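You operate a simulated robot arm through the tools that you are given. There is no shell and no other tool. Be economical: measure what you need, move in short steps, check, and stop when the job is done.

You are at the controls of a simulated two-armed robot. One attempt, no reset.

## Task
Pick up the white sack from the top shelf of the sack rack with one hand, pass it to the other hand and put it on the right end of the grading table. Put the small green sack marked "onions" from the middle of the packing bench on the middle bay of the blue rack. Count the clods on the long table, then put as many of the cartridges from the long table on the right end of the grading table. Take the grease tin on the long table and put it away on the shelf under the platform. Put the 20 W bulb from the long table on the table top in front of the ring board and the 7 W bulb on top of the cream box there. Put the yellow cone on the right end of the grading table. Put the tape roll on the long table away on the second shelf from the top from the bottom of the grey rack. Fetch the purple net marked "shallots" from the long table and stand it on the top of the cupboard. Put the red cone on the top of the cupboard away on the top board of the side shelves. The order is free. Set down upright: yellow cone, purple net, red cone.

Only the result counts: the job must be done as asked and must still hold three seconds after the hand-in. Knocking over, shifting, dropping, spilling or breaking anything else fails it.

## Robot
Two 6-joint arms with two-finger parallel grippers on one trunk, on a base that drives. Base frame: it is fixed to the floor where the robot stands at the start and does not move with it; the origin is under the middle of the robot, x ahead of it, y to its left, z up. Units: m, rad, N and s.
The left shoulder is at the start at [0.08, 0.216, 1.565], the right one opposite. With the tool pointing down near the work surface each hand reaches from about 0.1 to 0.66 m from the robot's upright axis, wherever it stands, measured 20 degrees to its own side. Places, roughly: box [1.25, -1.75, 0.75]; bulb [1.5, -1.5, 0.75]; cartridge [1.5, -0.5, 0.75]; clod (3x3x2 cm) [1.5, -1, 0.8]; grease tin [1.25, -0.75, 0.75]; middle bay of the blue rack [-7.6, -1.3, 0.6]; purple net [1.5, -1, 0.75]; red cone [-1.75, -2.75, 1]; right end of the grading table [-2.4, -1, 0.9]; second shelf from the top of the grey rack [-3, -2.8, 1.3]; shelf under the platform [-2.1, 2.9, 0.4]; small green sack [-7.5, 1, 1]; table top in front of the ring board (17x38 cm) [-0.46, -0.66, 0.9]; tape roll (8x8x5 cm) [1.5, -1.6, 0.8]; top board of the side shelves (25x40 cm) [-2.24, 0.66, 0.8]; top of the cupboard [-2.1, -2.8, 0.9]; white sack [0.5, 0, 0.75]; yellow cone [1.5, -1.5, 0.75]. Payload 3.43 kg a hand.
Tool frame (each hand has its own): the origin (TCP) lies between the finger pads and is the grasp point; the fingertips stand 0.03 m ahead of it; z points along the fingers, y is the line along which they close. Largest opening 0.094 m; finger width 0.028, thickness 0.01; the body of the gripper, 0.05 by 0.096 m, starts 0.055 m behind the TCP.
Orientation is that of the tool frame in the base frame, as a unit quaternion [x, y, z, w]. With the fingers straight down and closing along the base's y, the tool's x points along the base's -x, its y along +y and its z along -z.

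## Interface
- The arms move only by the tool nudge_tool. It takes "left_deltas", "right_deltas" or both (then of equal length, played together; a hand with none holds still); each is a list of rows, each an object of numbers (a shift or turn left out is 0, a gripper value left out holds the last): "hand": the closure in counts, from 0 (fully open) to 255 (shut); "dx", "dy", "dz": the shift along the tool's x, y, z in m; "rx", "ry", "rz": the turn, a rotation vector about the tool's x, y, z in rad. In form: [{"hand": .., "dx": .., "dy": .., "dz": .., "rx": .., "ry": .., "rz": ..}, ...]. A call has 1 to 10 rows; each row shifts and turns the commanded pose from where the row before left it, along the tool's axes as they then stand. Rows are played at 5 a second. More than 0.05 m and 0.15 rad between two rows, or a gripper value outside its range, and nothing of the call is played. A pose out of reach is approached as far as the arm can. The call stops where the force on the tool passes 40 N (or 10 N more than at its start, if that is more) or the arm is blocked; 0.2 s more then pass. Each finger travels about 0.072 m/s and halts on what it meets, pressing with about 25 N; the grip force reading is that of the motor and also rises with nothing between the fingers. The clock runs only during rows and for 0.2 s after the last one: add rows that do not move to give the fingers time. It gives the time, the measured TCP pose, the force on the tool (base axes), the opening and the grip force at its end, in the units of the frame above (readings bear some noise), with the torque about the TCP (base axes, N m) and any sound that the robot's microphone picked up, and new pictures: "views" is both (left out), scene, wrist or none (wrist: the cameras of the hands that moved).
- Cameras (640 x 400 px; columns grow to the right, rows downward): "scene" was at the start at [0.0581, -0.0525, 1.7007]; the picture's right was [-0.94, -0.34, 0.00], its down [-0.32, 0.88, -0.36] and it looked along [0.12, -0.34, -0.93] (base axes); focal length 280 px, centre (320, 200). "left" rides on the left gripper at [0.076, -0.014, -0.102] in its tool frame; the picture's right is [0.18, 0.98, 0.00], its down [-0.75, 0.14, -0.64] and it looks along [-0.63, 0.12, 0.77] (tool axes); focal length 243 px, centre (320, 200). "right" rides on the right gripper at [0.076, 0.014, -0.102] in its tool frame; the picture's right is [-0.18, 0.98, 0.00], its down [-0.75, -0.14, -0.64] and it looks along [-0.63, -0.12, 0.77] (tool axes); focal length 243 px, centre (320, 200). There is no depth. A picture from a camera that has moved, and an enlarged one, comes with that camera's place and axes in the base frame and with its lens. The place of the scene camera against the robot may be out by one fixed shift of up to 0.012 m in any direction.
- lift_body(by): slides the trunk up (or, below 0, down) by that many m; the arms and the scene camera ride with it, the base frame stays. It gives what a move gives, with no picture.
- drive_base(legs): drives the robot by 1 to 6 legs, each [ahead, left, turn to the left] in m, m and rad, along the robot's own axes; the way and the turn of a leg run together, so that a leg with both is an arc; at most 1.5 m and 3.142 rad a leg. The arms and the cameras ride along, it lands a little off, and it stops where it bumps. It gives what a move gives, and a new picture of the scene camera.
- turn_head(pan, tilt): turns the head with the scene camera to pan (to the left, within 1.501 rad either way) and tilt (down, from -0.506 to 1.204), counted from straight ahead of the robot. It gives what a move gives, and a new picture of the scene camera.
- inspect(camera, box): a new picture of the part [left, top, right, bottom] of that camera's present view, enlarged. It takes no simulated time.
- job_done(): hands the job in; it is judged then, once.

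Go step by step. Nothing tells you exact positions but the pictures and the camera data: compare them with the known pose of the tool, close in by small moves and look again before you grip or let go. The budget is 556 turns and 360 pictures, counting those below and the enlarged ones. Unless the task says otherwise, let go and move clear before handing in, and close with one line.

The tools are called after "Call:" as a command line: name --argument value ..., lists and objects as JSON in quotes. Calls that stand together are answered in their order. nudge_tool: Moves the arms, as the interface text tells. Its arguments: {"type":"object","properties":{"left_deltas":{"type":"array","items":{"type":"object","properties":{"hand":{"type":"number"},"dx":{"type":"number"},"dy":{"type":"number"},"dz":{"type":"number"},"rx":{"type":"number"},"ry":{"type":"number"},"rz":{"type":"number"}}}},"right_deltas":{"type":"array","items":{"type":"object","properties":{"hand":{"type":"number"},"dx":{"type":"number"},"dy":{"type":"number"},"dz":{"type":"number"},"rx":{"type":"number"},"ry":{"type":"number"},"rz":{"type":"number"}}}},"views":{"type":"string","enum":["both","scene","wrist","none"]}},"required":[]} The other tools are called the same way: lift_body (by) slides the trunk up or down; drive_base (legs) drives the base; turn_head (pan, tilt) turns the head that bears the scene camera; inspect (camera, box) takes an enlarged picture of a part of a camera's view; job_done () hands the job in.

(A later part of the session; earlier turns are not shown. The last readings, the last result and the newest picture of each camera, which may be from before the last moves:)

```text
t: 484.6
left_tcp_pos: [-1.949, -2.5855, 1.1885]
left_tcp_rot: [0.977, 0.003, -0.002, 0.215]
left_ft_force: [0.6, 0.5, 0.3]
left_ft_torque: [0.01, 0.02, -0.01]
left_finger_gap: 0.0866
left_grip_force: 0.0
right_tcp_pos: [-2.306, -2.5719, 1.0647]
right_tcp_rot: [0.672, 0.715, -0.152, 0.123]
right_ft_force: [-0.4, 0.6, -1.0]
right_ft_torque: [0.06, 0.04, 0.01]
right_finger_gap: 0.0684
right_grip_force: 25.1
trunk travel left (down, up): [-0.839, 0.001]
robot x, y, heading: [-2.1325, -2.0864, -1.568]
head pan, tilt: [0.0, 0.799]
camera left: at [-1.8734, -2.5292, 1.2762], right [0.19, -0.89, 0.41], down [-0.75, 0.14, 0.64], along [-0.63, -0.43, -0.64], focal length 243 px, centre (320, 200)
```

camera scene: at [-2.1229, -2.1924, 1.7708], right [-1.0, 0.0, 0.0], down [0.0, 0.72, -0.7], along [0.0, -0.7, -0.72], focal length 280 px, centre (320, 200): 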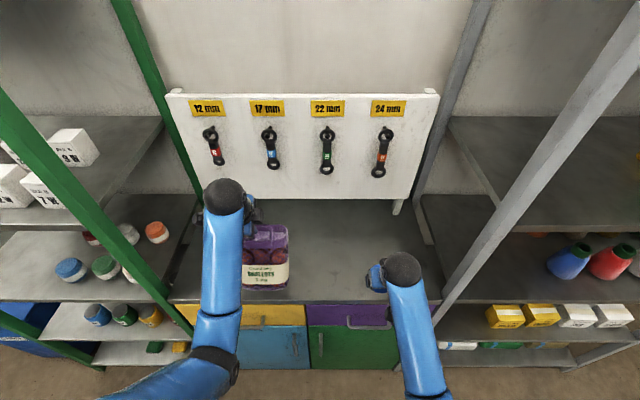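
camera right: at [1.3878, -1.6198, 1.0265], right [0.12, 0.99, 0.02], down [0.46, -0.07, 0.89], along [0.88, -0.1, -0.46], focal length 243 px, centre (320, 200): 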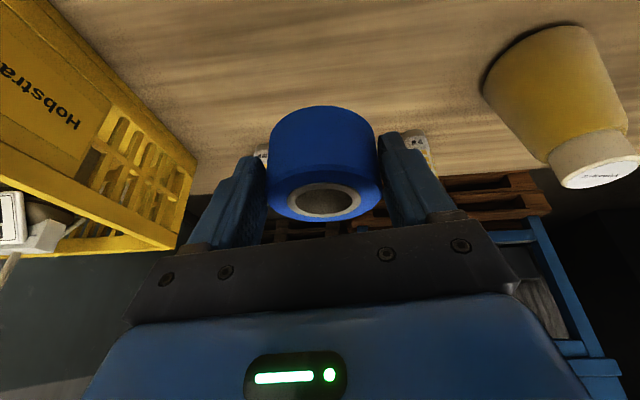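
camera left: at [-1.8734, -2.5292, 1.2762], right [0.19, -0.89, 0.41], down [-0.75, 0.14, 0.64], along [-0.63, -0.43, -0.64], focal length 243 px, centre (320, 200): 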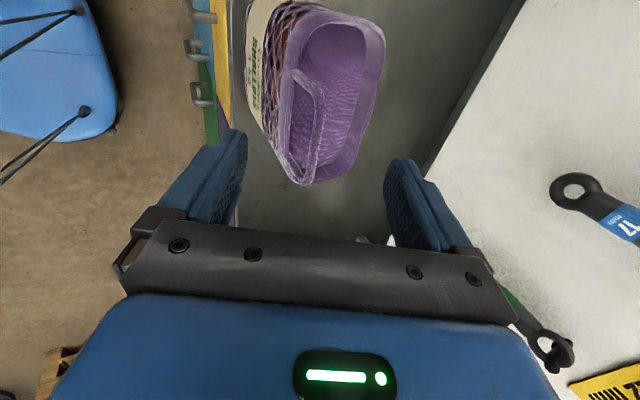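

Fingertips are now above the strap. Back off.

Call:
drive_base --legs '[[-0.22, 0, 0]]'

Call:
inspect --camera "scene" --box '[160, 100, 480, 300]'

```text
t: 486.2
left_tcp_pos: [-1.951, -2.3734, 1.186]
left_tcp_rot: [0.977, 0.002, -0.001, 0.214]
left_ft_force: [-0.4, -0.1, -0.7]
left_ft_torque: [0.05, -0.05, -0.01]
left_finger_gap: 0.0866
left_grip_force: 0.1
right_tcp_pos: [-2.3056, -2.3583, 1.0642]
right_tcp_rot: [0.673, 0.714, -0.15, 0.122]
right_ft_force: [-0.4, -0.7, -1.3]
right_ft_torque: [0.04, 0.04, 0.03]
right_finger_gap: 0.0684
right_grip_force: 25.0
trunk travel left (down, up): [-0.839, 0.001]
robot x, y, heading: [-2.135, -1.8684, -1.573]
head pan, tilt: [0.0, 0.799]
camera scene: at [-2.1234, -1.9847, 1.7723], right [-1.0, 0.0, 0.0], down [0.0, 0.72, -0.69], along [0.0, -0.69, -0.72], focal length 280 px, centre (320, 200)
```

scene: 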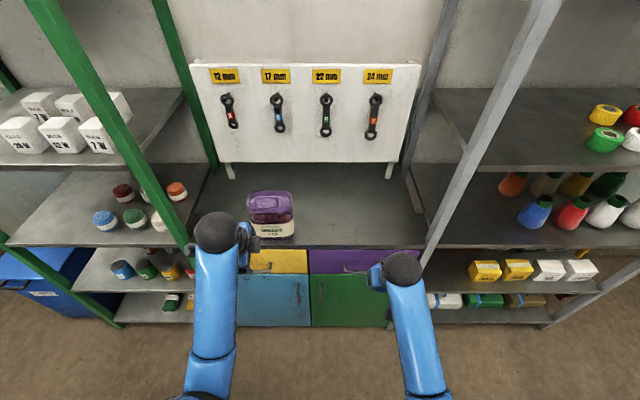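

```text
2.00 times, centred on (320, 200) of scene
camera zoom: at [-2.1234, -1.9847, 1.7723], right [-1.0, 0.0, 0.0], down [0.0, 0.72, -0.69], along [0.0, -0.69, -0.72], focal length 559 px, centre (320, 200)
```

zoom: 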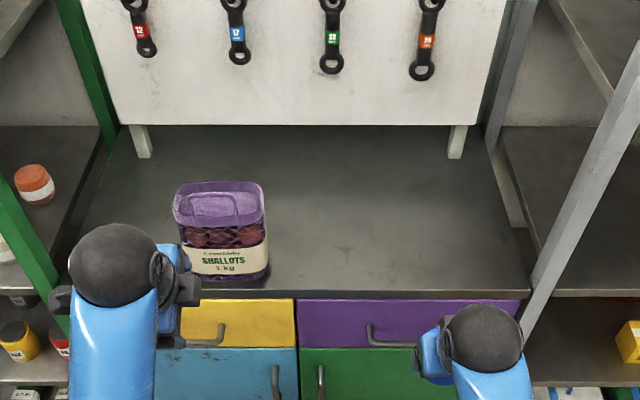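

Net stands on the cupboard. Now the tape: I tuck the left hand, strafe in front of the grey rack and test raising the tape to the z≈1.3 shelf.

Call:
nudge_tool --left_deltas '[{"dz": 0.04}, {"dz": 0.04}, {"dz": 0.04, "dy": -0.02}, {"dy": -0.045}, {"dy": -0.045}, {"dy": -0.045}]' --views "none"

Call:
drive_base --legs '[[0, -0.47, 0]]'

Call:
nudge_tool --right_deltas '[{"dx": -0.045, "dz": -0.02}, {"dx": -0.04, "dz": -0.03}, {"dx": -0.03, "dz": -0.04}, {"dx": -0.03, "dz": -0.04}, {"dx": -0.03, "dz": -0.04}, {"dx": -0.03, "dz": -0.04}, {"dx": -0.03, "dz": -0.04}, {}]' --views "scene"

```text
t: 487.6
left_tcp_pos: [-1.9536, -2.2789, 1.0121]
left_tcp_rot: [0.976, 0.002, 0.0, 0.216]
left_ft_force: [0.3, 0.8, -0.2]
left_ft_torque: [-0.01, 0.02, -0.02]
left_finger_gap: 0.0865
left_grip_force: 0.0
right_tcp_pos: [-2.3065, -2.3535, 1.067]
right_tcp_rot: [0.673, 0.714, -0.152, 0.123]
right_ft_force: [0.1, -0.1, -0.5]
right_ft_torque: [0.03, 0.01, 0.01]
right_finger_gap: 0.0684
right_grip_force: 24.9
trunk travel left (down, up): [-0.839, 0.001]
robot x, y, heading: [-2.1325, -1.8651, -1.575]
head pan, tilt: [0.0, 0.799]
```

```text
t: 490.4
left_tcp_pos: [-2.4182, -2.2804, 1.0116]
left_tcp_rot: [0.976, 0.001, -0.003, 0.216]
left_ft_force: [1.3, 1.0, 0.4]
left_ft_torque: [0.0, 0.01, 0.0]
left_finger_gap: 0.0866
left_grip_force: 0.1
right_tcp_pos: [-2.7714, -2.3539, 1.0667]
right_tcp_rot: [0.673, 0.714, -0.152, 0.122]
right_ft_force: [0.2, 1.0, -1.1]
right_ft_torque: [-0.02, 0.03, -0.03]
right_finger_gap: 0.0686
right_grip_force: 24.9
trunk travel left (down, up): [-0.839, 0.001]
robot x, y, heading: [-2.5934, -1.8685, -1.574]
head pan, tilt: [0.0, 0.799]
camera scene: at [-2.5854, -1.9771, 1.7729], right [-1.0, 0.0, 0.0], down [0.0, 0.72, -0.7], along [0.0, -0.7, -0.72], focal length 280 px, centre (320, 200)
```

scene: 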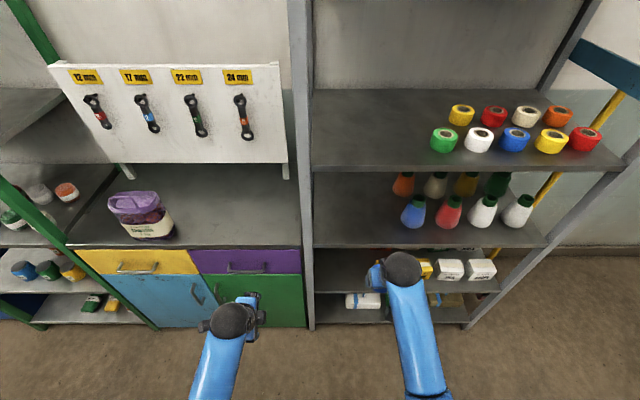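

```text
t: 492.2
left_tcp_pos: [-2.4199, -2.2775, 1.0133]
left_tcp_rot: [0.976, -0.001, -0.002, 0.217]
left_ft_force: [0.4, 0.7, -1.4]
left_ft_torque: [0.02, 0.01, 0.01]
left_finger_gap: 0.0867
left_grip_force: 0.0
right_tcp_pos: [-2.746, -2.5429, 1.3042]
right_tcp_rot: [0.674, 0.712, -0.153, 0.122]
right_ft_force: [-0.4, 18.3, 3.5]
right_ft_torque: [0.45, 0.0, -0.05]
right_finger_gap: 0.0687
right_grip_force: 25.1
right hand out of reach, approached as far as the arm can: row 4, 5, 6, 7
trunk travel left (down, up): [-0.839, 0.001]
robot x, y, heading: [-2.5982, -1.8644, -1.578]
head pan, tilt: [0.0, 0.799]
camera scene: at [-2.5886, -1.971, 1.7734], right [-1.0, 0.0, 0.0], down [0.0, 0.71, -0.7], along [0.0, -0.7, -0.71], focal length 280 px, centre (320, 200)
```

scene: 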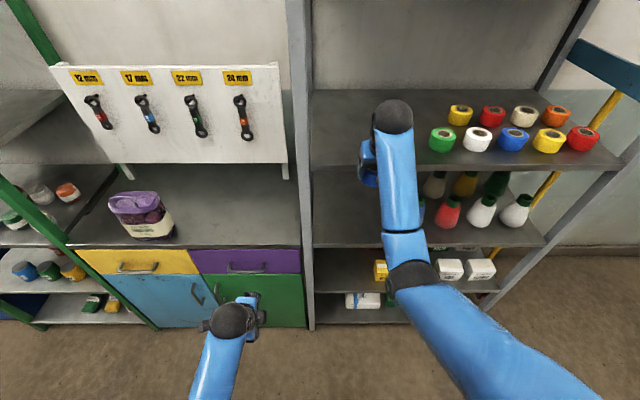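

The tape touched the shelf's front edge; I pull back, pitch the hand up for more height, and raise again.

Call:
nudge_tool --right_deltas '[{"dx": 0.04, "dz": -0.016}, {"dx": 0.04, "dz": -0.016}, {"ry": -0.15}, {"ry": -0.15}, {"ry": -0.15}, {}]' --views "none"

Call:
nudge_tool --right_deltas '[{"dx": -0.028, "dz": -0.028}, {"dx": -0.028, "dz": -0.028}, {"dx": -0.028, "dz": -0.028}, {}]' --views "none"

```text
t: 493.6
left_tcp_pos: [-2.4209, -2.2788, 1.0128]
left_tcp_rot: [0.976, -0.001, -0.003, 0.216]
left_ft_force: [-0.6, 0.1, 0.2]
left_ft_torque: [0.01, -0.05, 0.02]
left_finger_gap: 0.0867
left_grip_force: 0.0
right_tcp_pos: [-2.7469, -2.5011, 1.2558]
right_tcp_rot: [0.622, 0.667, -0.299, 0.28]
right_ft_force: [-0.3, 0.7, -0.5]
right_ft_torque: [-0.02, -0.02, -0.02]
right_finger_gap: 0.0685
right_grip_force: 25.2
right hand out of reach, approached as far as the arm can: row 1, 2
trunk travel left (down, up): [-0.839, 0.001]
robot x, y, heading: [-2.5975, -1.8632, -1.575]
head pan, tilt: [0.0, 0.799]
```

```text
t: 494.6
left_tcp_pos: [-2.4191, -2.2803, 1.0139]
left_tcp_rot: [0.976, -0.001, -0.002, 0.216]
left_ft_force: [0.6, 0.1, -0.5]
left_ft_torque: [0.01, -0.01, -0.04]
left_finger_gap: 0.0864
left_grip_force: 0.1
right_tcp_pos: [-2.7399, -2.4955, 1.3758]
right_tcp_rot: [0.623, 0.668, -0.298, 0.279]
right_ft_force: [0.2, -0.2, -0.6]
right_ft_torque: [0.0, -0.01, 0.0]
right_finger_gap: 0.0686
right_grip_force: 25.0
trunk travel left (down, up): [-0.839, 0.001]
robot x, y, heading: [-2.5963, -1.8658, -1.574]
head pan, tilt: [0.0, 0.799]
```

Call:
nudge_tool --right_deltas '[{"dx": -0.0223, "dz": -0.02}, {}]' --views "none"

Call:
drive_base --legs '[[0.14, 0, 0]]'

Call:
inspect --camera "scene" --box '[280, 60, 520, 220]'

```text
t: 495.2
left_tcp_pos: [-2.4208, -2.2798, 1.0121]
left_tcp_rot: [0.977, -0.001, -0.002, 0.215]
left_ft_force: [0.1, 0.5, 0.1]
left_ft_torque: [-0.01, 0.02, 0.02]
left_finger_gap: 0.087
left_grip_force: 0.0
right_tcp_pos: [-2.7381, -2.4946, 1.4054]
right_tcp_rot: [0.623, 0.667, -0.299, 0.279]
right_ft_force: [0.7, -0.1, -0.9]
right_ft_torque: [0.07, 0.02, 0.04]
right_finger_gap: 0.0683
right_grip_force: 24.9
trunk travel left (down, up): [-0.839, 0.001]
robot x, y, heading: [-2.596, -1.868, -1.575]
head pan, tilt: [0.0, 0.799]
```

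```text
t: 496.6
left_tcp_pos: [-2.4201, -2.4154, 1.0147]
left_tcp_rot: [0.976, -0.001, -0.002, 0.217]
left_ft_force: [-0.2, 0.2, 0.9]
left_ft_torque: [-0.05, -0.01, -0.02]
left_finger_gap: 0.0865
left_grip_force: 0.1
right_tcp_pos: [-2.7398, -2.6272, 1.4075]
right_tcp_rot: [0.623, 0.667, -0.3, 0.279]
right_ft_force: [0.0, 0.0, 0.3]
right_ft_torque: [-0.01, -0.03, 0.0]
right_finger_gap: 0.0687
right_grip_force: 25.5
trunk travel left (down, up): [-0.839, 0.001]
robot x, y, heading: [-2.5977, -2.0026, -1.578]
head pan, tilt: [0.0, 0.799]
camera scene: at [-2.589, -2.1092, 1.7734], right [-1.0, 0.0, 0.0], down [0.0, 0.71, -0.7], along [0.0, -0.7, -0.71], focal length 280 px, centre (320, 200)
```

scene: 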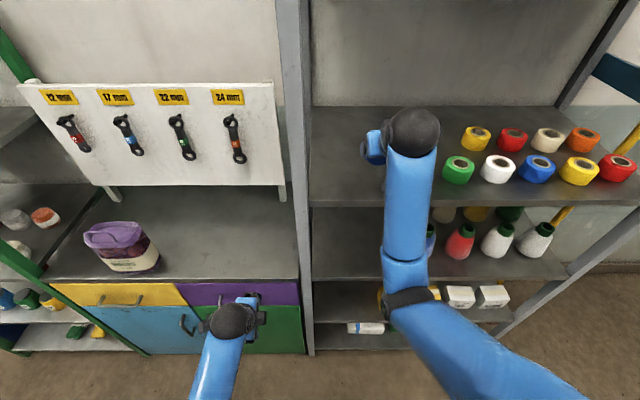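

```text
2.50 times, centred on (400, 140) of scene
camera zoom: at [-2.589, -2.1092, 1.7734], right [-1.0, 0.0, 0.0], down [0.0, 0.71, -0.7], along [0.0, -0.7, -0.71], focal length 699 px, centre (120, 350)
```

zoom: 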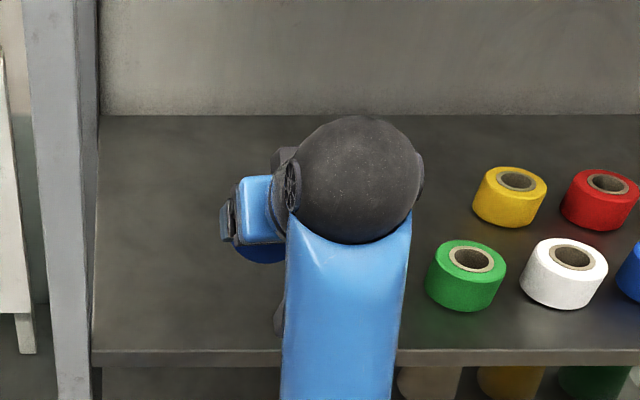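

Over the shelf. Lower by trunk to contact.

Call:
lift_body --by -0.03

Call:
lift_body --by -0.01

Call:
lift_body --by -0.008

```text
t: 497.3
left_tcp_pos: [-2.4209, -2.419, 0.9828]
left_tcp_rot: [0.977, -0.001, -0.002, 0.215]
left_ft_force: [0.9, 0.3, -0.5]
left_ft_torque: [0.0, 0.01, -0.01]
left_finger_gap: 0.0869
left_grip_force: 0.1
right_tcp_pos: [-2.7384, -2.6325, 1.3749]
right_tcp_rot: [0.623, 0.666, -0.3, 0.279]
right_ft_force: [-0.7, 0.3, -0.8]
right_ft_torque: [-0.01, -0.01, 0.0]
right_finger_gap: 0.0687
right_grip_force: 25.0
trunk travel left (down, up): [-0.809, 0.031]
robot x, y, heading: [-2.5976, -2.0043, -1.576]
head pan, tilt: [0.0, 0.799]
```

```text
t: 497.9
left_tcp_pos: [-2.4207, -2.4184, 0.9726]
left_tcp_rot: [0.976, -0.002, -0.002, 0.216]
left_ft_force: [1.1, 0.2, -0.2]
left_ft_torque: [0.01, 0.01, -0.01]
left_finger_gap: 0.0867
left_grip_force: 0.1
right_tcp_pos: [-2.7391, -2.6317, 1.3648]
right_tcp_rot: [0.623, 0.667, -0.299, 0.278]
right_ft_force: [-0.2, 0.2, -1.4]
right_ft_torque: [0.0, -0.03, 0.0]
right_finger_gap: 0.0684
right_grip_force: 25.0
trunk travel left (down, up): [-0.799, 0.041]
robot x, y, heading: [-2.5975, -2.0047, -1.575]
head pan, tilt: [0.0, 0.799]
```

```text
t: 498.5
left_tcp_pos: [-2.4206, -2.4191, 0.965]
left_tcp_rot: [0.977, -0.001, -0.002, 0.215]
left_ft_force: [-0.2, -0.4, 0.1]
left_ft_torque: [0.0, -0.01, 0.01]
left_finger_gap: 0.0867
left_grip_force: 0.0
right_tcp_pos: [-2.7387, -2.6326, 1.3556]
right_tcp_rot: [0.623, 0.667, -0.299, 0.278]
right_ft_force: [0.3, 0.3, 0.3]
right_ft_torque: [0.03, -0.01, 0.0]
right_finger_gap: 0.0685
right_grip_force: 25.1
trunk travel left (down, up): [-0.791, 0.049]
robot x, y, heading: [-2.5959, -2.0051, -1.576]
head pan, tilt: [0.0, 0.799]
```

Call:
lift_body --by -0.01

Call:
lift_body --by -0.008

Call:
nudge_tool --right_deltas '[{}]' --views "wrist"

```text
t: 499.1
left_tcp_pos: [-2.4201, -2.4195, 0.9544]
left_tcp_rot: [0.976, -0.001, -0.002, 0.216]
left_ft_force: [-0.1, -0.7, -0.2]
left_ft_torque: [0.03, -0.02, 0.03]
left_finger_gap: 0.0866
left_grip_force: 0.2
right_tcp_pos: [-2.7384, -2.6337, 1.3473]
right_tcp_rot: [0.624, 0.666, -0.299, 0.277]
right_ft_force: [0.7, 0.3, 0.0]
right_ft_torque: [0.03, -0.02, 0.01]
right_finger_gap: 0.0685
right_grip_force: 24.8
trunk travel left (down, up): [-0.781, 0.059]
robot x, y, heading: [-2.5962, -2.0078, -1.577]
head pan, tilt: [0.0, 0.799]
```

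```text
t: 499.6
left_tcp_pos: [-2.4205, -2.4188, 0.9462]
left_tcp_rot: [0.977, -0.002, -0.001, 0.215]
left_ft_force: [0.7, 0.1, -0.1]
left_ft_torque: [-0.02, 0.01, 0.01]
left_finger_gap: 0.0868
left_grip_force: 0.0
right_tcp_pos: [-2.7395, -2.6338, 1.3401]
right_tcp_rot: [0.623, 0.667, -0.299, 0.278]
right_ft_force: [-0.6, -0.2, -0.9]
right_ft_torque: [0.06, 0.0, -0.01]
right_finger_gap: 0.0683
right_grip_force: 25.4
trunk travel left (down, up): [-0.773, 0.067]
robot x, y, heading: [-2.5991, -2.0043, -1.577]
head pan, tilt: [0.0, 0.799]
```

```text
t: 500.0
left_tcp_pos: [-2.4211, -2.4187, 0.9463]
left_tcp_rot: [0.977, -0.001, -0.002, 0.215]
left_ft_force: [-0.7, 0.2, 0.6]
left_ft_torque: [0.03, -0.03, -0.03]
left_finger_gap: 0.0868
left_grip_force: 0.0
right_tcp_pos: [-2.7385, -2.6326, 1.3387]
right_tcp_rot: [0.623, 0.667, -0.299, 0.278]
right_ft_force: [-0.2, 0.9, -1.0]
right_ft_torque: [0.02, -0.01, 0.03]
right_finger_gap: 0.0685
right_grip_force: 24.9
trunk travel left (down, up): [-0.773, 0.067]
robot x, y, heading: [-2.6009, -2.0055, -1.576]
head pan, tilt: [0.0, 0.799]
camera right: at [-2.7314, -2.5052, 1.3497], right [0.99, -0.08, 0.09], down [-0.09, -0.03, 1.0], along [-0.08, -1.0, -0.04], focal length 243 px, centre (320, 200)
```

right: 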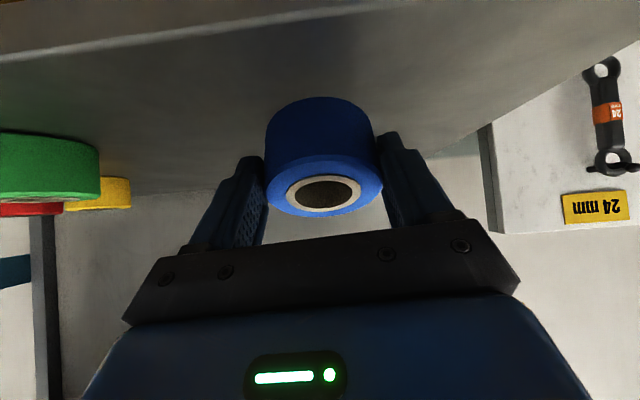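

Nearly touching; lower a few millimetres more.

Call:
lift_body --by -0.008

Call:
lift_body --by -0.006

```text
t: 500.6
left_tcp_pos: [-2.4204, -2.4187, 0.9373]
left_tcp_rot: [0.976, -0.001, -0.002, 0.216]
left_ft_force: [-0.2, 0.1, -0.3]
left_ft_torque: [0.01, -0.02, 0.0]
left_finger_gap: 0.0869
left_grip_force: 0.0
right_tcp_pos: [-2.7396, -2.6323, 1.3319]
right_tcp_rot: [0.623, 0.667, -0.299, 0.278]
right_ft_force: [-0.8, -0.7, 2.5]
right_ft_torque: [-0.02, 0.01, 0.01]
right_finger_gap: 0.0684
right_grip_force: 25.0
trunk travel left (down, up): [-0.765, 0.075]
robot x, y, heading: [-2.598, -2.004, -1.576]
head pan, tilt: [0.0, 0.799]
```

```text
t: 501.1
left_tcp_pos: [-2.4198, -2.4171, 0.9319]
left_tcp_rot: [0.976, -0.001, -0.002, 0.216]
left_ft_force: [-0.5, 0.6, -0.9]
left_ft_torque: [0.02, 0.0, 0.0]
left_finger_gap: 0.0865
left_grip_force: 0.0
right_tcp_pos: [-2.74, -2.6324, 1.3263]
right_tcp_rot: [0.622, 0.665, -0.302, 0.281]
right_ft_force: [-1.6, -4.6, 26.2]
right_ft_torque: [-0.31, 0.02, -0.05]
right_finger_gap: 0.0691
right_grip_force: 24.9
trunk travel left (down, up): [-0.759, 0.081]
robot x, y, heading: [-2.5961, -2.0074, -1.577]
head pan, tilt: [0.0, 0.799]
```

Contact. Open and retreat along the tool axis.

Call:
nudge_tool --right_deltas '[{"hand": 40}, {"hand": 0}, {"hand": 0}, {"hand": 0}, {"dz": -0.03}, {"dz": -0.04}, {"dz": -0.04}]' --views "wrist"

Call:
drive_base --legs '[[-0.14, 0, 0]]'

```text
t: 502.7
left_tcp_pos: [-2.4202, -2.4198, 0.9317]
left_tcp_rot: [0.976, -0.001, -0.002, 0.216]
left_ft_force: [0.4, 0.6, 0.2]
left_ft_torque: [0.0, 0.03, 0.0]
left_finger_gap: 0.0867
left_grip_force: 0.0
right_tcp_pos: [-2.7384, -2.6217, 1.3364]
right_tcp_rot: [0.623, 0.666, -0.301, 0.279]
right_ft_force: [0.4, -0.5, -0.3]
right_ft_torque: [0.01, 0.01, 0.04]
right_finger_gap: 0.094
right_grip_force: 0.3
right hand out of reach, approached as far as the arm can: row 5, 6, 7
trunk travel left (down, up): [-0.759, 0.081]
robot x, y, heading: [-2.5992, -2.006, -1.574]
head pan, tilt: [0.0, 0.799]
camera right: at [-2.7307, -2.495, 1.3457], right [0.99, -0.08, 0.09], down [-0.09, -0.03, 1.0], along [-0.08, -1.0, -0.03], focal length 243 px, centre (320, 200)
```

right: 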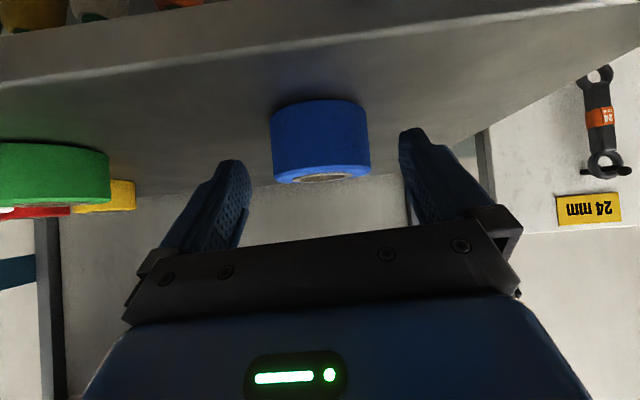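

```text
t: 504.1
left_tcp_pos: [-2.4212, -2.2831, 0.9314]
left_tcp_rot: [0.977, 0.0, -0.002, 0.214]
left_ft_force: [-0.5, 0.0, 0.5]
left_ft_torque: [0.05, 0.01, 0.0]
left_finger_gap: 0.0867
left_grip_force: 0.1
right_tcp_pos: [-2.7375, -2.4873, 1.3348]
right_tcp_rot: [0.623, 0.667, -0.299, 0.277]
right_ft_force: [0.3, -0.4, 0.1]
right_ft_torque: [0.01, -0.02, -0.01]
right_finger_gap: 0.0939
right_grip_force: 0.0
trunk travel left (down, up): [-0.759, 0.081]
robot x, y, heading: [-2.599, -1.8634, -1.569]
head pan, tilt: [0.0, 0.799]
camera scene: at [-2.5887, -1.9813, 1.6924], right [-1.0, 0.01, 0.0], down [0.0, 0.72, -0.69], along [0.0, -0.69, -0.72], focal length 280 px, centre (320, 200)
```

scene: 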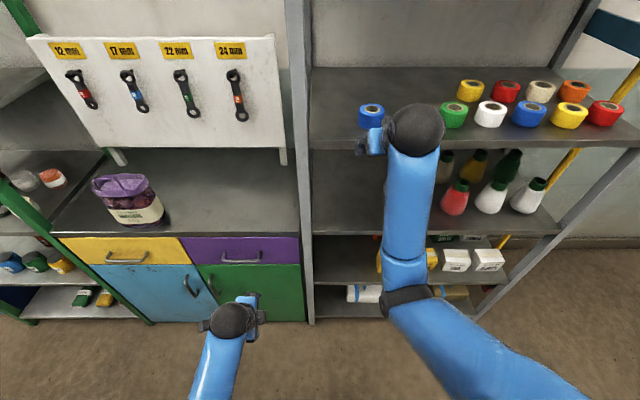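

Tape lies on the second shelf. Restore both hands to fingers-down.

Call:
nudge_tool --right_deltas '[{"dx": 0.037, "dz": 0.0335}, {"dx": 0.037, "dz": 0.0335}, {"dx": 0.037, "dz": 0.0335}, {"dx": 0.037, "dz": 0.0335}, {"dx": 0.037, "dz": 0.0335}, {"dx": 0.037, "dz": 0.0335}, {"dx": 0.037, "dz": 0.0335}, {"ry": 0.15}, {"ry": 0.15}, {"ry": 0.15}]' --left_deltas '[{"rx": 0.15}, {"rx": 0.15}, {"rx": 0.13}, {"rz": -0.15}, {"rz": -0.15}, {"rz": -0.15}, {"rz": -0.15}, {"rz": -0.15}, {"rz": -0.15}, {"rz": -0.15}]' --views "none"

Call:
nudge_tool --right_deltas '[{"ry": 0.15}, {"ry": 0.15}, {"ry": 0.1}, {"dx": 0.04}, {"dx": 0.04}]' --left_deltas '[{"rz": -0.15}, {"rz": -0.15}, {"rz": -0.15}, {"rz": -0.08}, {}]' --views "none"

```text
t: 506.3
left_tcp_pos: [-2.4191, -2.28, 0.932]
left_tcp_rot: [0.865, 0.501, -0.003, 0.001]
left_ft_force: [0.8, 0.6, -0.4]
left_ft_torque: [0.0, 0.0, 0.04]
left_finger_gap: 0.0865
left_grip_force: 0.1
right_tcp_pos: [-2.7561, -2.4872, 0.9861]
right_tcp_rot: [0.674, 0.712, -0.152, 0.122]
right_ft_force: [0.3, -0.2, -0.3]
right_ft_torque: [0.01, -0.01, -0.02]
right_finger_gap: 0.094
right_grip_force: 0.0
trunk travel left (down, up): [-0.759, 0.081]
robot x, y, heading: [-2.5962, -1.8652, -1.577]
head pan, tilt: [0.0, 0.799]
```

```text
t: 507.5
left_tcp_pos: [-2.4209, -2.2791, 0.9329]
left_tcp_rot: [0.705, 0.71, -0.004, 0.002]
left_ft_force: [-0.1, -0.1, -0.2]
left_ft_torque: [0.01, -0.05, -0.03]
left_finger_gap: 0.0865
left_grip_force: 0.2
right_tcp_pos: [-2.7602, -2.4036, 0.9876]
right_tcp_rot: [0.692, 0.722, -0.017, -0.02]
right_ft_force: [0.6, 0.3, -0.3]
right_ft_torque: [0.04, 0.0, 0.01]
right_finger_gap: 0.0943
right_grip_force: 0.1
trunk travel left (down, up): [-0.759, 0.081]
robot x, y, heading: [-2.5974, -1.8599, -1.574]
head pan, tilt: [0.0, 0.799]
```

Call:
drive_base --legs '[[0, 1.5, 0], [0, 1.5, 0.003], [0, 0.12, 0], [0, 0, 1.574], [0, 0.62, 0]]'

```text
t: 529.6
left_tcp_pos: [0.9042, -1.064, 0.9332]
left_tcp_rot: [-0.016, 1.0, -0.001, 0.003]
left_ft_force: [0.2, 1.1, -0.1]
left_ft_torque: [0.01, 0.0, 0.0]
left_finger_gap: 0.0869
left_grip_force: 0.0
right_tcp_pos: [1.0371, -1.3992, 0.987]
right_tcp_rot: [-0.035, 0.999, -0.026, -0.002]
right_ft_force: [-1.3, -0.9, 0.3]
right_ft_torque: [-0.03, 0.01, -0.01]
right_finger_gap: 0.0937
right_grip_force: 0.0
trunk travel left (down, up): [-0.759, 0.081]
robot x, y, heading: [0.493, -1.2478, 0.021]
head pan, tilt: [0.0, 0.799]
camera scene: at [0.6141, -1.2494, 1.6929], right [0.02, -1.0, 0.0], down [-0.72, -0.01, -0.7], along [0.7, 0.02, -0.72], focal length 280 px, centre (320, 200)
```

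scene: 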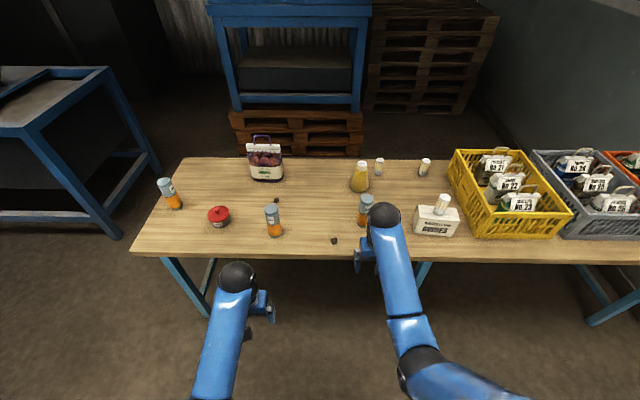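

Call:
lift_body --by 0.08

Call:
drive_base --legs '[[0.37, 0, -0.02]]'

Call:
nudge_tool --left_deltas '[{"hand": 0}]' --right_deltas '[{"rx": 0, "ry": 0.0}]' --views "wrist"

```text
t: 530.8
left_tcp_pos: [0.9044, -1.0616, 1.0128]
left_tcp_rot: [-0.016, 1.0, -0.002, 0.003]
left_ft_force: [-0.4, -0.2, -0.4]
left_ft_torque: [-0.01, 0.0, 0.02]
left_finger_gap: 0.0866
left_grip_force: 0.0
right_tcp_pos: [1.0373, -1.3995, 1.0664]
right_tcp_rot: [-0.035, 0.999, -0.027, -0.002]
right_ft_force: [-0.2, 0.2, 1.4]
right_ft_torque: [0.03, 0.01, -0.02]
right_finger_gap: 0.0939
right_grip_force: 0.0
trunk travel left (down, up): [-0.839, 0.001]
robot x, y, heading: [0.494, -1.2489, 0.023]
head pan, tilt: [0.0, 0.799]
```

```text
t: 533.1
left_tcp_pos: [1.2761, -1.0676, 1.0138]
left_tcp_rot: [-0.005, 1.0, -0.002, 0.003]
left_ft_force: [0.4, 0.2, 0.5]
left_ft_torque: [0.0, -0.01, 0.01]
left_finger_gap: 0.0864
left_grip_force: 0.2
right_tcp_pos: [1.4001, -1.4071, 1.0682]
right_tcp_rot: [-0.025, 0.999, -0.027, -0.002]
right_ft_force: [-0.2, 0.6, -0.6]
right_ft_torque: [-0.03, -0.02, -0.03]
right_finger_gap: 0.094
right_grip_force: 0.1
trunk travel left (down, up): [-0.839, 0.001]
robot x, y, heading: [0.8646, -1.2458, -0.001]
head pan, tilt: [0.0, 0.799]
camera scene: at [0.9792, -1.2461, 1.7732], right [0.0, -1.0, 0.0], down [-0.71, 0.0, -0.7], along [0.7, 0.0, -0.71], focal length 280 px, centre (320, 200)
```

scene: 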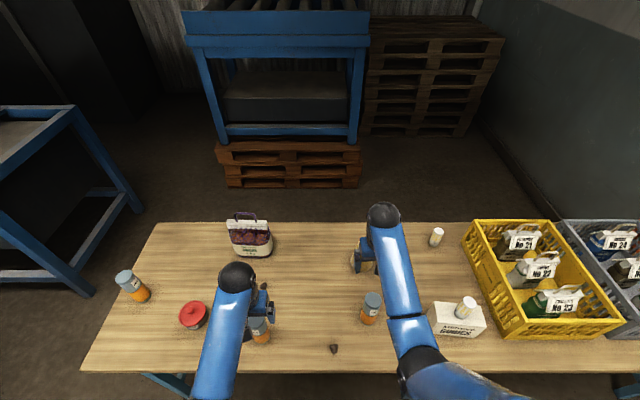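

```text
t: 533.5
left_tcp_pos: [1.2784, -1.066, 1.012]
left_tcp_rot: [-0.004, 1.0, -0.002, 0.002]
left_ft_force: [1.0, -0.1, -0.5]
left_ft_torque: [-0.05, -0.04, 0.01]
left_finger_gap: 0.094
left_grip_force: 0.1
right_tcp_pos: [1.4039, -1.4073, 1.0667]
right_tcp_rot: [-0.024, 0.999, -0.026, -0.004]
right_ft_force: [0.5, -0.4, -0.2]
right_ft_torque: [-0.01, -0.02, -0.01]
right_finger_gap: 0.094
right_grip_force: 0.1
trunk travel left (down, up): [-0.839, 0.001]
robot x, y, heading: [0.8668, -1.2443, -0.002]
head pan, tilt: [0.0, 0.799]
camera right: at [1.3271, -1.3906, 1.1681], right [0.14, 0.99, -0.05], down [0.76, -0.07, 0.64], along [0.63, -0.13, -0.76], focal length 243 px, centre (320, 200)
camera left: at [1.2022, -1.0819, 1.1158], right [-0.19, 0.98, 0.0], down [0.75, 0.15, 0.64], along [0.63, 0.12, -0.77], focal length 243 px, centre (320, 200)
```

right: 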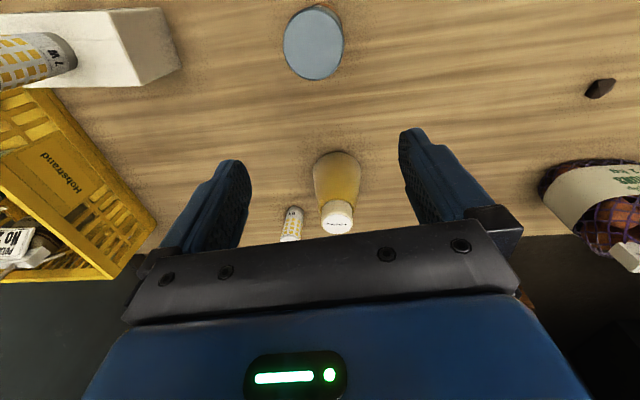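
left: 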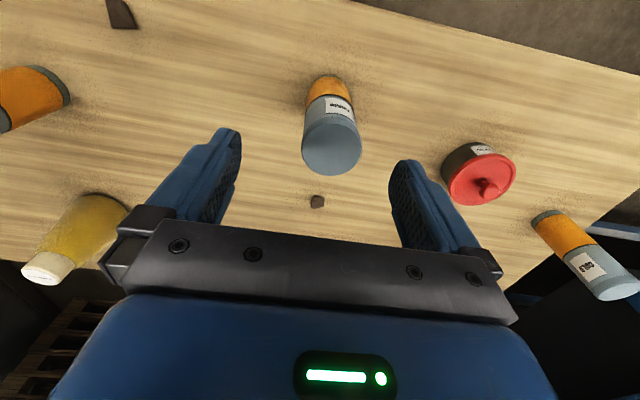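

Both cartridges are under the hands: left at ≈(1.300, -1.052), right ≈(1.356, -1.414). Align and descend partway.

Call:
nudge_tool --left_deltas '[{"dx": -0.022, "dy": 0.014}, {"dz": 0.035}, {"dz": 0.035}, {}]' --right_deltas '[{"dx": 0.048, "dy": -0.007}, {"dz": 0.045}, {"dz": 0.045}, {"dz": 0.03}]' --views "wrist"

```text
t: 534.5
left_tcp_pos: [1.2997, -1.0536, 0.9424]
left_tcp_rot: [-0.004, 1.0, -0.002, 0.003]
left_ft_force: [0.0, 0.2, 0.0]
left_ft_torque: [-0.02, -0.01, 0.04]
left_finger_gap: 0.0939
left_grip_force: 0.1
right_tcp_pos: [1.3599, -1.4227, 0.9345]
right_tcp_rot: [-0.024, 0.999, -0.026, -0.003]
right_ft_force: [0.2, 0.1, -0.6]
right_ft_torque: [-0.03, -0.01, 0.01]
right_finger_gap: 0.0941
right_grip_force: 0.0
right hand out of reach, approached as far as the arm can: row 1
trunk travel left (down, up): [-0.839, 0.001]
robot x, y, heading: [0.861, -1.2477, -0.003]
head pan, tilt: [0.0, 0.799]
camera right: at [1.2825, -1.407, 1.0375], right [0.14, 0.99, -0.05], down [0.76, -0.07, 0.64], along [0.63, -0.13, -0.76], focal length 243 px, centre (320, 200)
camera left: at [1.2234, -1.0682, 1.0464], right [-0.19, 0.98, 0.0], down [0.75, 0.15, 0.65], along [0.63, 0.12, -0.76], focal length 243 px, centre (320, 200)
```

right: 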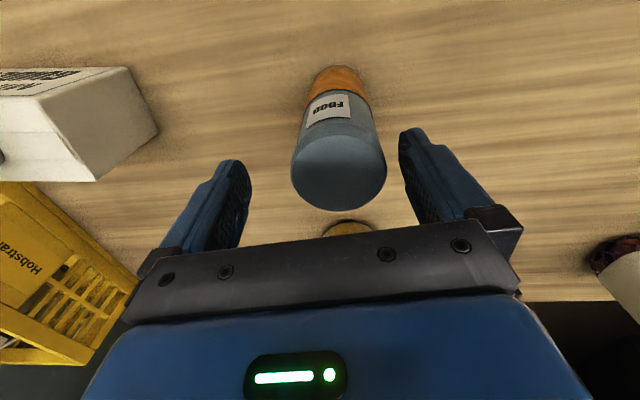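
left: 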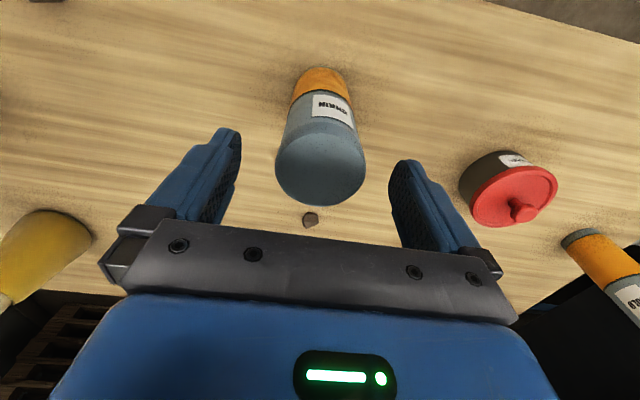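

Nearly centred; small right-hand correction, then descend and grip both.

Call:
nudge_tool --left_deltas '[{"dx": -0.004, "dz": 0.036}, {"dz": 0.036}, {}, {"hand": 90}, {"hand": 170}, {"hand": 255}, {"hand": 255}]' --right_deltas '[{"dy": 0.009}, {"dz": 0.033}, {"dz": 0.032}, {"hand": 90}, {"hand": 170}, {"hand": 255}, {"hand": 255}]' --views "none"

```text
t: 536.0
left_tcp_pos: [1.3015, -1.0536, 0.876]
left_tcp_rot: [-0.005, 1.0, -0.002, 0.005]
left_ft_force: [-4.5, 0.6, 14.0]
left_ft_torque: [0.27, 0.91, -0.03]
left_finger_gap: 0.0533
left_grip_force: 25.5
right_tcp_pos: [1.3576, -1.4115, 0.8764]
right_tcp_rot: [-0.026, 0.999, -0.022, 0.003]
right_ft_force: [-6.3, 8.1, 20.3]
right_ft_torque: [1.2, 0.35, 0.14]
right_finger_gap: 0.053
right_grip_force: 24.3
trunk travel left (down, up): [-0.839, 0.001]
robot x, y, heading: [0.868, -1.2467, 0.002]
head pan, tilt: [0.0, 0.799]
stopped in row 7 (right hand): the force on the tool passed its limit at 40 N (the readings are from after the stop); the commanded pose is now the measured one
```

Both gripped (53 mm; the palms touched the tops). Lift.

Call:
nudge_tool --left_deltas '[{"dz": -0.03}, {"dz": -0.04}, {"dz": -0.04}, {}]' --right_deltas '[{"dz": -0.03}, {"dz": -0.04}, {"dz": -0.04}, {}]' --views "wrist"

```text
t: 537.0
left_tcp_pos: [1.3026, -1.0548, 0.9829]
left_tcp_rot: [-0.005, 1.0, -0.003, 0.003]
left_ft_force: [0.4, 0.3, -2.6]
left_ft_torque: [-0.04, 0.03, 0.0]
left_finger_gap: 0.0531
left_grip_force: 25.1
right_tcp_pos: [1.3607, -1.4079, 0.982]
right_tcp_rot: [-0.026, 0.999, -0.024, -0.001]
right_ft_force: [0.7, -0.9, -3.2]
right_ft_torque: [0.0, 0.01, 0.04]
right_finger_gap: 0.0523
right_grip_force: 24.9
trunk travel left (down, up): [-0.839, 0.001]
robot x, y, heading: [0.8625, -1.2411, -0.001]
head pan, tilt: [0.0, 0.799]
camera right: at [1.2829, -1.3928, 1.0832], right [0.13, 0.99, -0.05], down [0.76, -0.07, 0.65], along [0.64, -0.12, -0.76], focal length 243 px, centre (320, 200)
camera left: at [1.2282, -1.0698, 1.0861], right [-0.19, 0.98, -0.01], down [0.75, 0.15, 0.65], along [0.63, 0.12, -0.76], focal length 243 px, centre (320, 200)
```

right: 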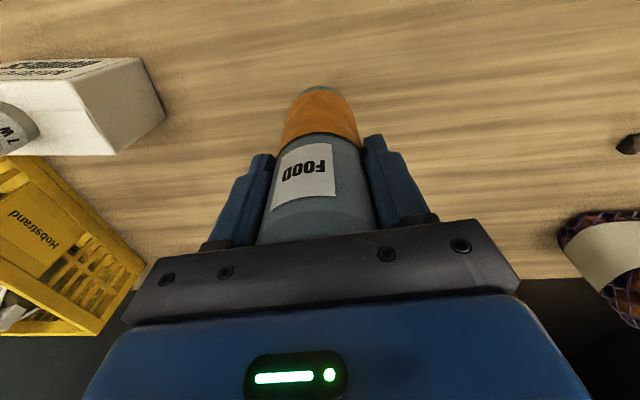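
left: 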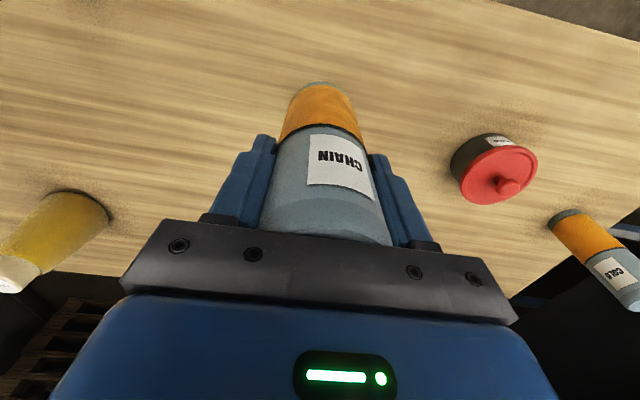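

Both held (FOOD and CHAIN). Now to the grading table's right end, driving backward through the corridor.

Call:
lift_body --by 0.001

Call:
drive_base --legs '[[-0.37, 0, 0], [0, -0.7, 0], [-1.5, 0, 0]]'

```text
t: 537.5
left_tcp_pos: [1.3022, -1.0552, 0.9836]
left_tcp_rot: [-0.005, 1.0, -0.002, 0.003]
left_ft_force: [-0.3, -0.4, -2.7]
left_ft_torque: [-0.02, -0.02, -0.01]
left_finger_gap: 0.0532
left_grip_force: 24.8
right_tcp_pos: [1.36, -1.4085, 0.9824]
right_tcp_rot: [-0.024, 0.999, -0.025, 0.0]
right_ft_force: [0.4, 0.0, -2.0]
right_ft_torque: [0.0, 0.01, -0.02]
right_finger_gap: 0.0526
right_grip_force: 25.5
trunk travel left (down, up): [-0.84, 0.0]
robot x, y, heading: [0.865, -1.2471, 0.003]
head pan, tilt: [0.0, 0.799]
```

```text
t: 550.4
left_tcp_pos: [-0.579, -1.727, 0.9829]
left_tcp_rot: [0.023, 1.0, -0.003, 0.003]
left_ft_force: [0.6, 0.1, -3.3]
left_ft_torque: [-0.02, 0.03, -0.02]
left_finger_gap: 0.0527
left_grip_force: 24.4
right_tcp_pos: [-0.5411, -2.0822, 0.9816]
right_tcp_rot: [0.003, 1.0, -0.024, -0.001]
right_ft_force: [0.9, -0.7, -3.5]
right_ft_torque: [-0.01, 0.01, -0.04]
right_finger_gap: 0.0522
right_grip_force: 25.2
trunk travel left (down, up): [-0.84, 0.0]
robot x, y, heading: [-1.0305, -1.8948, -0.056]
head pan, tilt: [0.0, 0.799]
camera scene: at [-0.9061, -1.8989, 1.7732], right [-0.06, -1.0, 0.0], down [-0.72, 0.04, -0.7], along [0.69, -0.04, -0.72], focal length 280 px, centre (320, 200)
```

scene: 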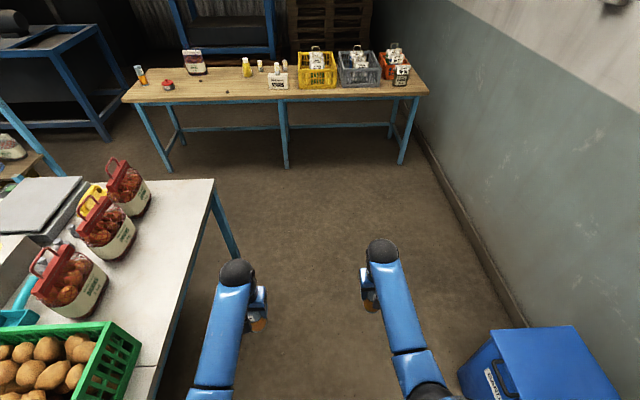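

Call:
drive_base --legs '[[0, 0, 0.056], [-1.5, 0, 0], [-0.75, 0, 0], [0, 0.72, 0]]'

```text
t: 565.5
left_tcp_pos: [-2.8933, -1.0099, 0.9828]
left_tcp_rot: [-0.021, 1.0, -0.001, 0.004]
left_ft_force: [0.2, -1.1, -3.6]
left_ft_torque: [0.02, -0.01, -0.04]
left_finger_gap: 0.0518
left_grip_force: 25.3
right_tcp_pos: [-2.8264, -1.3613, 0.9828]
right_tcp_rot: [-0.039, 0.999, -0.023, 0.0]
right_ft_force: [0.9, -0.8, -3.4]
right_ft_torque: [0.02, -0.02, -0.02]
right_finger_gap: 0.0515
right_grip_force: 25.5
trunk travel left (down, up): [-0.84, 0.0]
robot x, y, heading: [-3.3287, -1.2127, 0.028]
head pan, tilt: [0.0, 0.799]
camera scene: at [-3.2062, -1.2119, 1.7733], right [0.03, -1.0, 0.0], down [-0.72, -0.02, -0.7], along [0.7, 0.02, -0.72], focal length 280 px, centre (320, 200)
```

scene: 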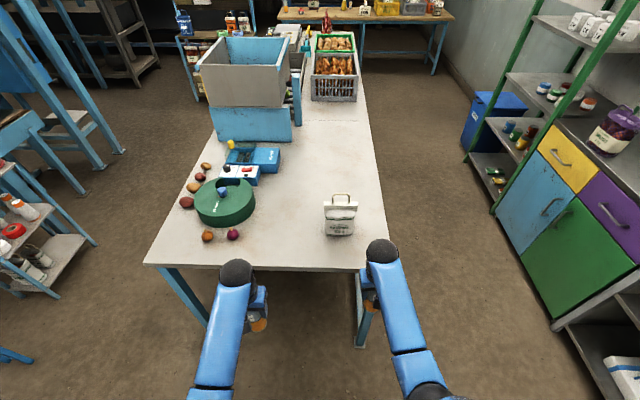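

I place the left cartridge first: extend the left, pull the right back, and raise both.

Call:
nudge_tool --left_deltas '[{"dz": -0.03}, {"dz": -0.03}, {"dx": -0.04}, {"dx": -0.04}, {"dx": -0.035}, {}]' --right_deltas '[{"dx": 0.04}, {"dx": 0.04}, {"dx": 0.04}, {"dx": 0.04}, {"dx": 0.03}, {}]' --views "none"

Call:
drive_base --legs '[[0.17, 0, -0.028]]'

```text
t: 567.0
left_tcp_pos: [-2.7797, -1.0045, 1.0426]
left_tcp_rot: [-0.019, 1.0, -0.002, 0.004]
left_ft_force: [-0.2, -0.6, -3.2]
left_ft_torque: [0.0, 0.0, 0.01]
left_finger_gap: 0.0524
left_grip_force: 24.8
right_tcp_pos: [-3.0163, -1.3768, 0.9805]
right_tcp_rot: [-0.039, 0.999, -0.024, 0.001]
right_ft_force: [-0.2, -0.1, -3.4]
right_ft_torque: [-0.03, 0.0, 0.02]
right_finger_gap: 0.0515
right_grip_force: 24.6
trunk travel left (down, up): [-0.84, 0.0]
robot x, y, heading: [-3.3295, -1.2097, 0.03]
head pan, tilt: [0.0, 0.799]
```

```text
t: 568.4
left_tcp_pos: [-2.6059, -1.0166, 1.0459]
left_tcp_rot: [-0.006, 1.0, -0.002, 0.005]
left_ft_force: [0.3, 0.4, -3.7]
left_ft_torque: [-0.04, -0.03, -0.04]
left_finger_gap: 0.0523
left_grip_force: 24.7
right_tcp_pos: [-2.8541, -1.3825, 0.9829]
right_tcp_rot: [-0.025, 0.999, -0.025, 0.002]
right_ft_force: [-0.6, 0.0, -2.8]
right_ft_torque: [-0.02, -0.03, 0.02]
right_finger_gap: 0.0517
right_grip_force: 24.3
trunk travel left (down, up): [-0.84, 0.0]
robot x, y, heading: [-3.1531, -1.2091, 0.001]
head pan, tilt: [0.0, 0.799]
camera scene: at [-3.0413, -1.2096, 1.7738], right [0.0, -1.0, 0.0], down [-0.71, 0.0, -0.7], along [0.7, 0.0, -0.71], focal length 280 px, centre (320, 200)
```

scene: 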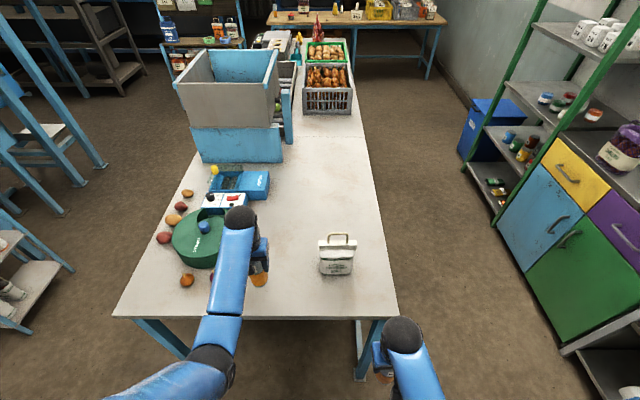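

Lower the left cartridge.

Call:
nudge_tool --left_deltas '[{"dz": 0.015}, {"dz": 0.007}, {}]' --views "none"

```text
t: 569.2
left_tcp_pos: [-2.6023, -1.0173, 1.0213]
left_tcp_rot: [-0.006, 1.0, -0.002, 0.003]
left_ft_force: [0.2, -0.3, -2.8]
left_ft_torque: [0.0, -0.01, -0.01]
left_finger_gap: 0.0521
left_grip_force: 25.2
right_tcp_pos: [-2.8507, -1.3824, 0.9805]
right_tcp_rot: [-0.026, 0.999, -0.025, 0.0]
right_ft_force: [0.2, -0.1, -2.9]
right_ft_torque: [-0.01, 0.0, -0.02]
right_finger_gap: 0.0515
right_grip_force: 25.2
trunk travel left (down, up): [-0.84, 0.0]
robot x, y, heading: [-3.1584, -1.2129, -0.001]
head pan, tilt: [0.0, 0.799]
```

Call:
nudge_tool --left_deltas '[{"dz": 0.006}, {}]' --views "none"

Call:
nudge_tool --left_deltas '[{"dz": 0.005}, {}]' --views "none"

```text
t: 569.8
left_tcp_pos: [-2.6035, -1.017, 1.0143]
left_tcp_rot: [-0.006, 1.0, -0.003, 0.004]
left_ft_force: [-0.7, -0.7, -2.7]
left_ft_torque: [0.01, -0.01, -0.01]
left_finger_gap: 0.0517
left_grip_force: 24.7
right_tcp_pos: [-2.8508, -1.3823, 0.9804]
right_tcp_rot: [-0.026, 0.999, -0.024, 0.0]
right_ft_force: [1.0, 0.5, -3.1]
right_ft_torque: [-0.03, 0.02, -0.01]
right_finger_gap: 0.0516
right_grip_force: 24.8
trunk travel left (down, up): [-0.84, 0.0]
robot x, y, heading: [-3.1557, -1.2073, 0.001]
head pan, tilt: [0.0, 0.799]
```

```text
t: 570.4
left_tcp_pos: [-2.6027, -1.0174, 1.0097]
left_tcp_rot: [-0.006, 1.0, -0.003, 0.004]
left_ft_force: [-0.8, -0.2, -3.4]
left_ft_torque: [-0.01, 0.02, 0.01]
left_finger_gap: 0.0521
left_grip_force: 25.6
right_tcp_pos: [-2.8491, -1.382, 0.9806]
right_tcp_rot: [-0.026, 0.999, -0.024, 0.0]
right_ft_force: [0.3, -1.3, -3.0]
right_ft_torque: [0.0, 0.01, -0.03]
right_finger_gap: 0.0516
right_grip_force: 24.5
trunk travel left (down, up): [-0.84, 0.0]
robot x, y, heading: [-3.158, -1.209, 0.003]
head pan, tilt: [0.0, 0.799]
```

Call:
nudge_tool --left_deltas '[{"dz": 0.006}, {}]' --views "none"

Call:
nudge_tool --left_deltas '[{"dz": 0.005}, {}]' --views "none"

```text
t: 571.0
left_tcp_pos: [-2.601, -1.0168, 1.0043]
left_tcp_rot: [-0.006, 1.0, -0.003, 0.003]
left_ft_force: [-0.3, 0.8, -3.0]
left_ft_torque: [0.0, 0.01, -0.02]
left_finger_gap: 0.0516
left_grip_force: 24.6
right_tcp_pos: [-2.8495, -1.3826, 0.9806]
right_tcp_rot: [-0.026, 0.999, -0.023, 0.0]
right_ft_force: [-0.1, -0.7, -3.8]
right_ft_torque: [0.0, 0.0, 0.04]
right_finger_gap: 0.0517
right_grip_force: 25.3
trunk travel left (down, up): [-0.84, 0.0]
robot x, y, heading: [-3.1596, -1.2109, -0.003]
head pan, tilt: [0.0, 0.799]
```

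```text
t: 571.6
left_tcp_pos: [-2.6022, -1.017, 0.9993]
left_tcp_rot: [-0.006, 1.0, -0.002, 0.003]
left_ft_force: [-0.2, -0.5, -3.3]
left_ft_torque: [-0.05, -0.03, -0.03]
left_finger_gap: 0.0519
left_grip_force: 25.0
right_tcp_pos: [-2.8513, -1.3828, 0.9793]
right_tcp_rot: [-0.025, 0.999, -0.024, 0.0]
right_ft_force: [0.5, -0.3, -2.8]
right_ft_torque: [0.01, 0.03, 0.03]
right_finger_gap: 0.0519
right_grip_force: 24.6
trunk travel left (down, up): [-0.84, 0.0]
robot x, y, heading: [-3.1577, -1.2091, -0.001]
head pan, tilt: [0.0, 0.799]
```

Call:
nudge_tool --left_deltas '[{"dz": 0.006}, {}]' --views "wrist"

```text
t: 572.2
left_tcp_pos: [-2.6021, -1.0183, 0.9947]
left_tcp_rot: [-0.007, 1.0, -0.002, 0.006]
left_ft_force: [-1.8, -0.1, 14.6]
left_ft_torque: [0.3, 0.39, 0.0]
left_finger_gap: 0.0517
left_grip_force: 25.2
right_tcp_pos: [-2.8515, -1.3827, 0.9803]
right_tcp_rot: [-0.025, 0.999, -0.023, 0.001]
right_ft_force: [-0.3, -0.5, -3.4]
right_ft_torque: [-0.01, -0.01, -0.02]
right_finger_gap: 0.0519
right_grip_force: 25.3
trunk travel left (down, up): [-0.84, 0.0]
robot x, y, heading: [-3.1595, -1.2101, 0.005]
head pan, tilt: [0.0, 0.799]
camera left: at [-2.6782, -1.0321, 1.0988], right [-0.2, 0.98, -0.01], down [0.74, 0.15, 0.65], along [0.64, 0.12, -0.76], focal length 243 px, centre (320, 200)
```

left: 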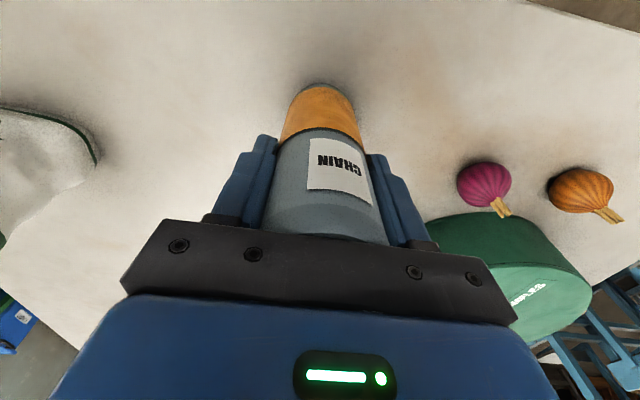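

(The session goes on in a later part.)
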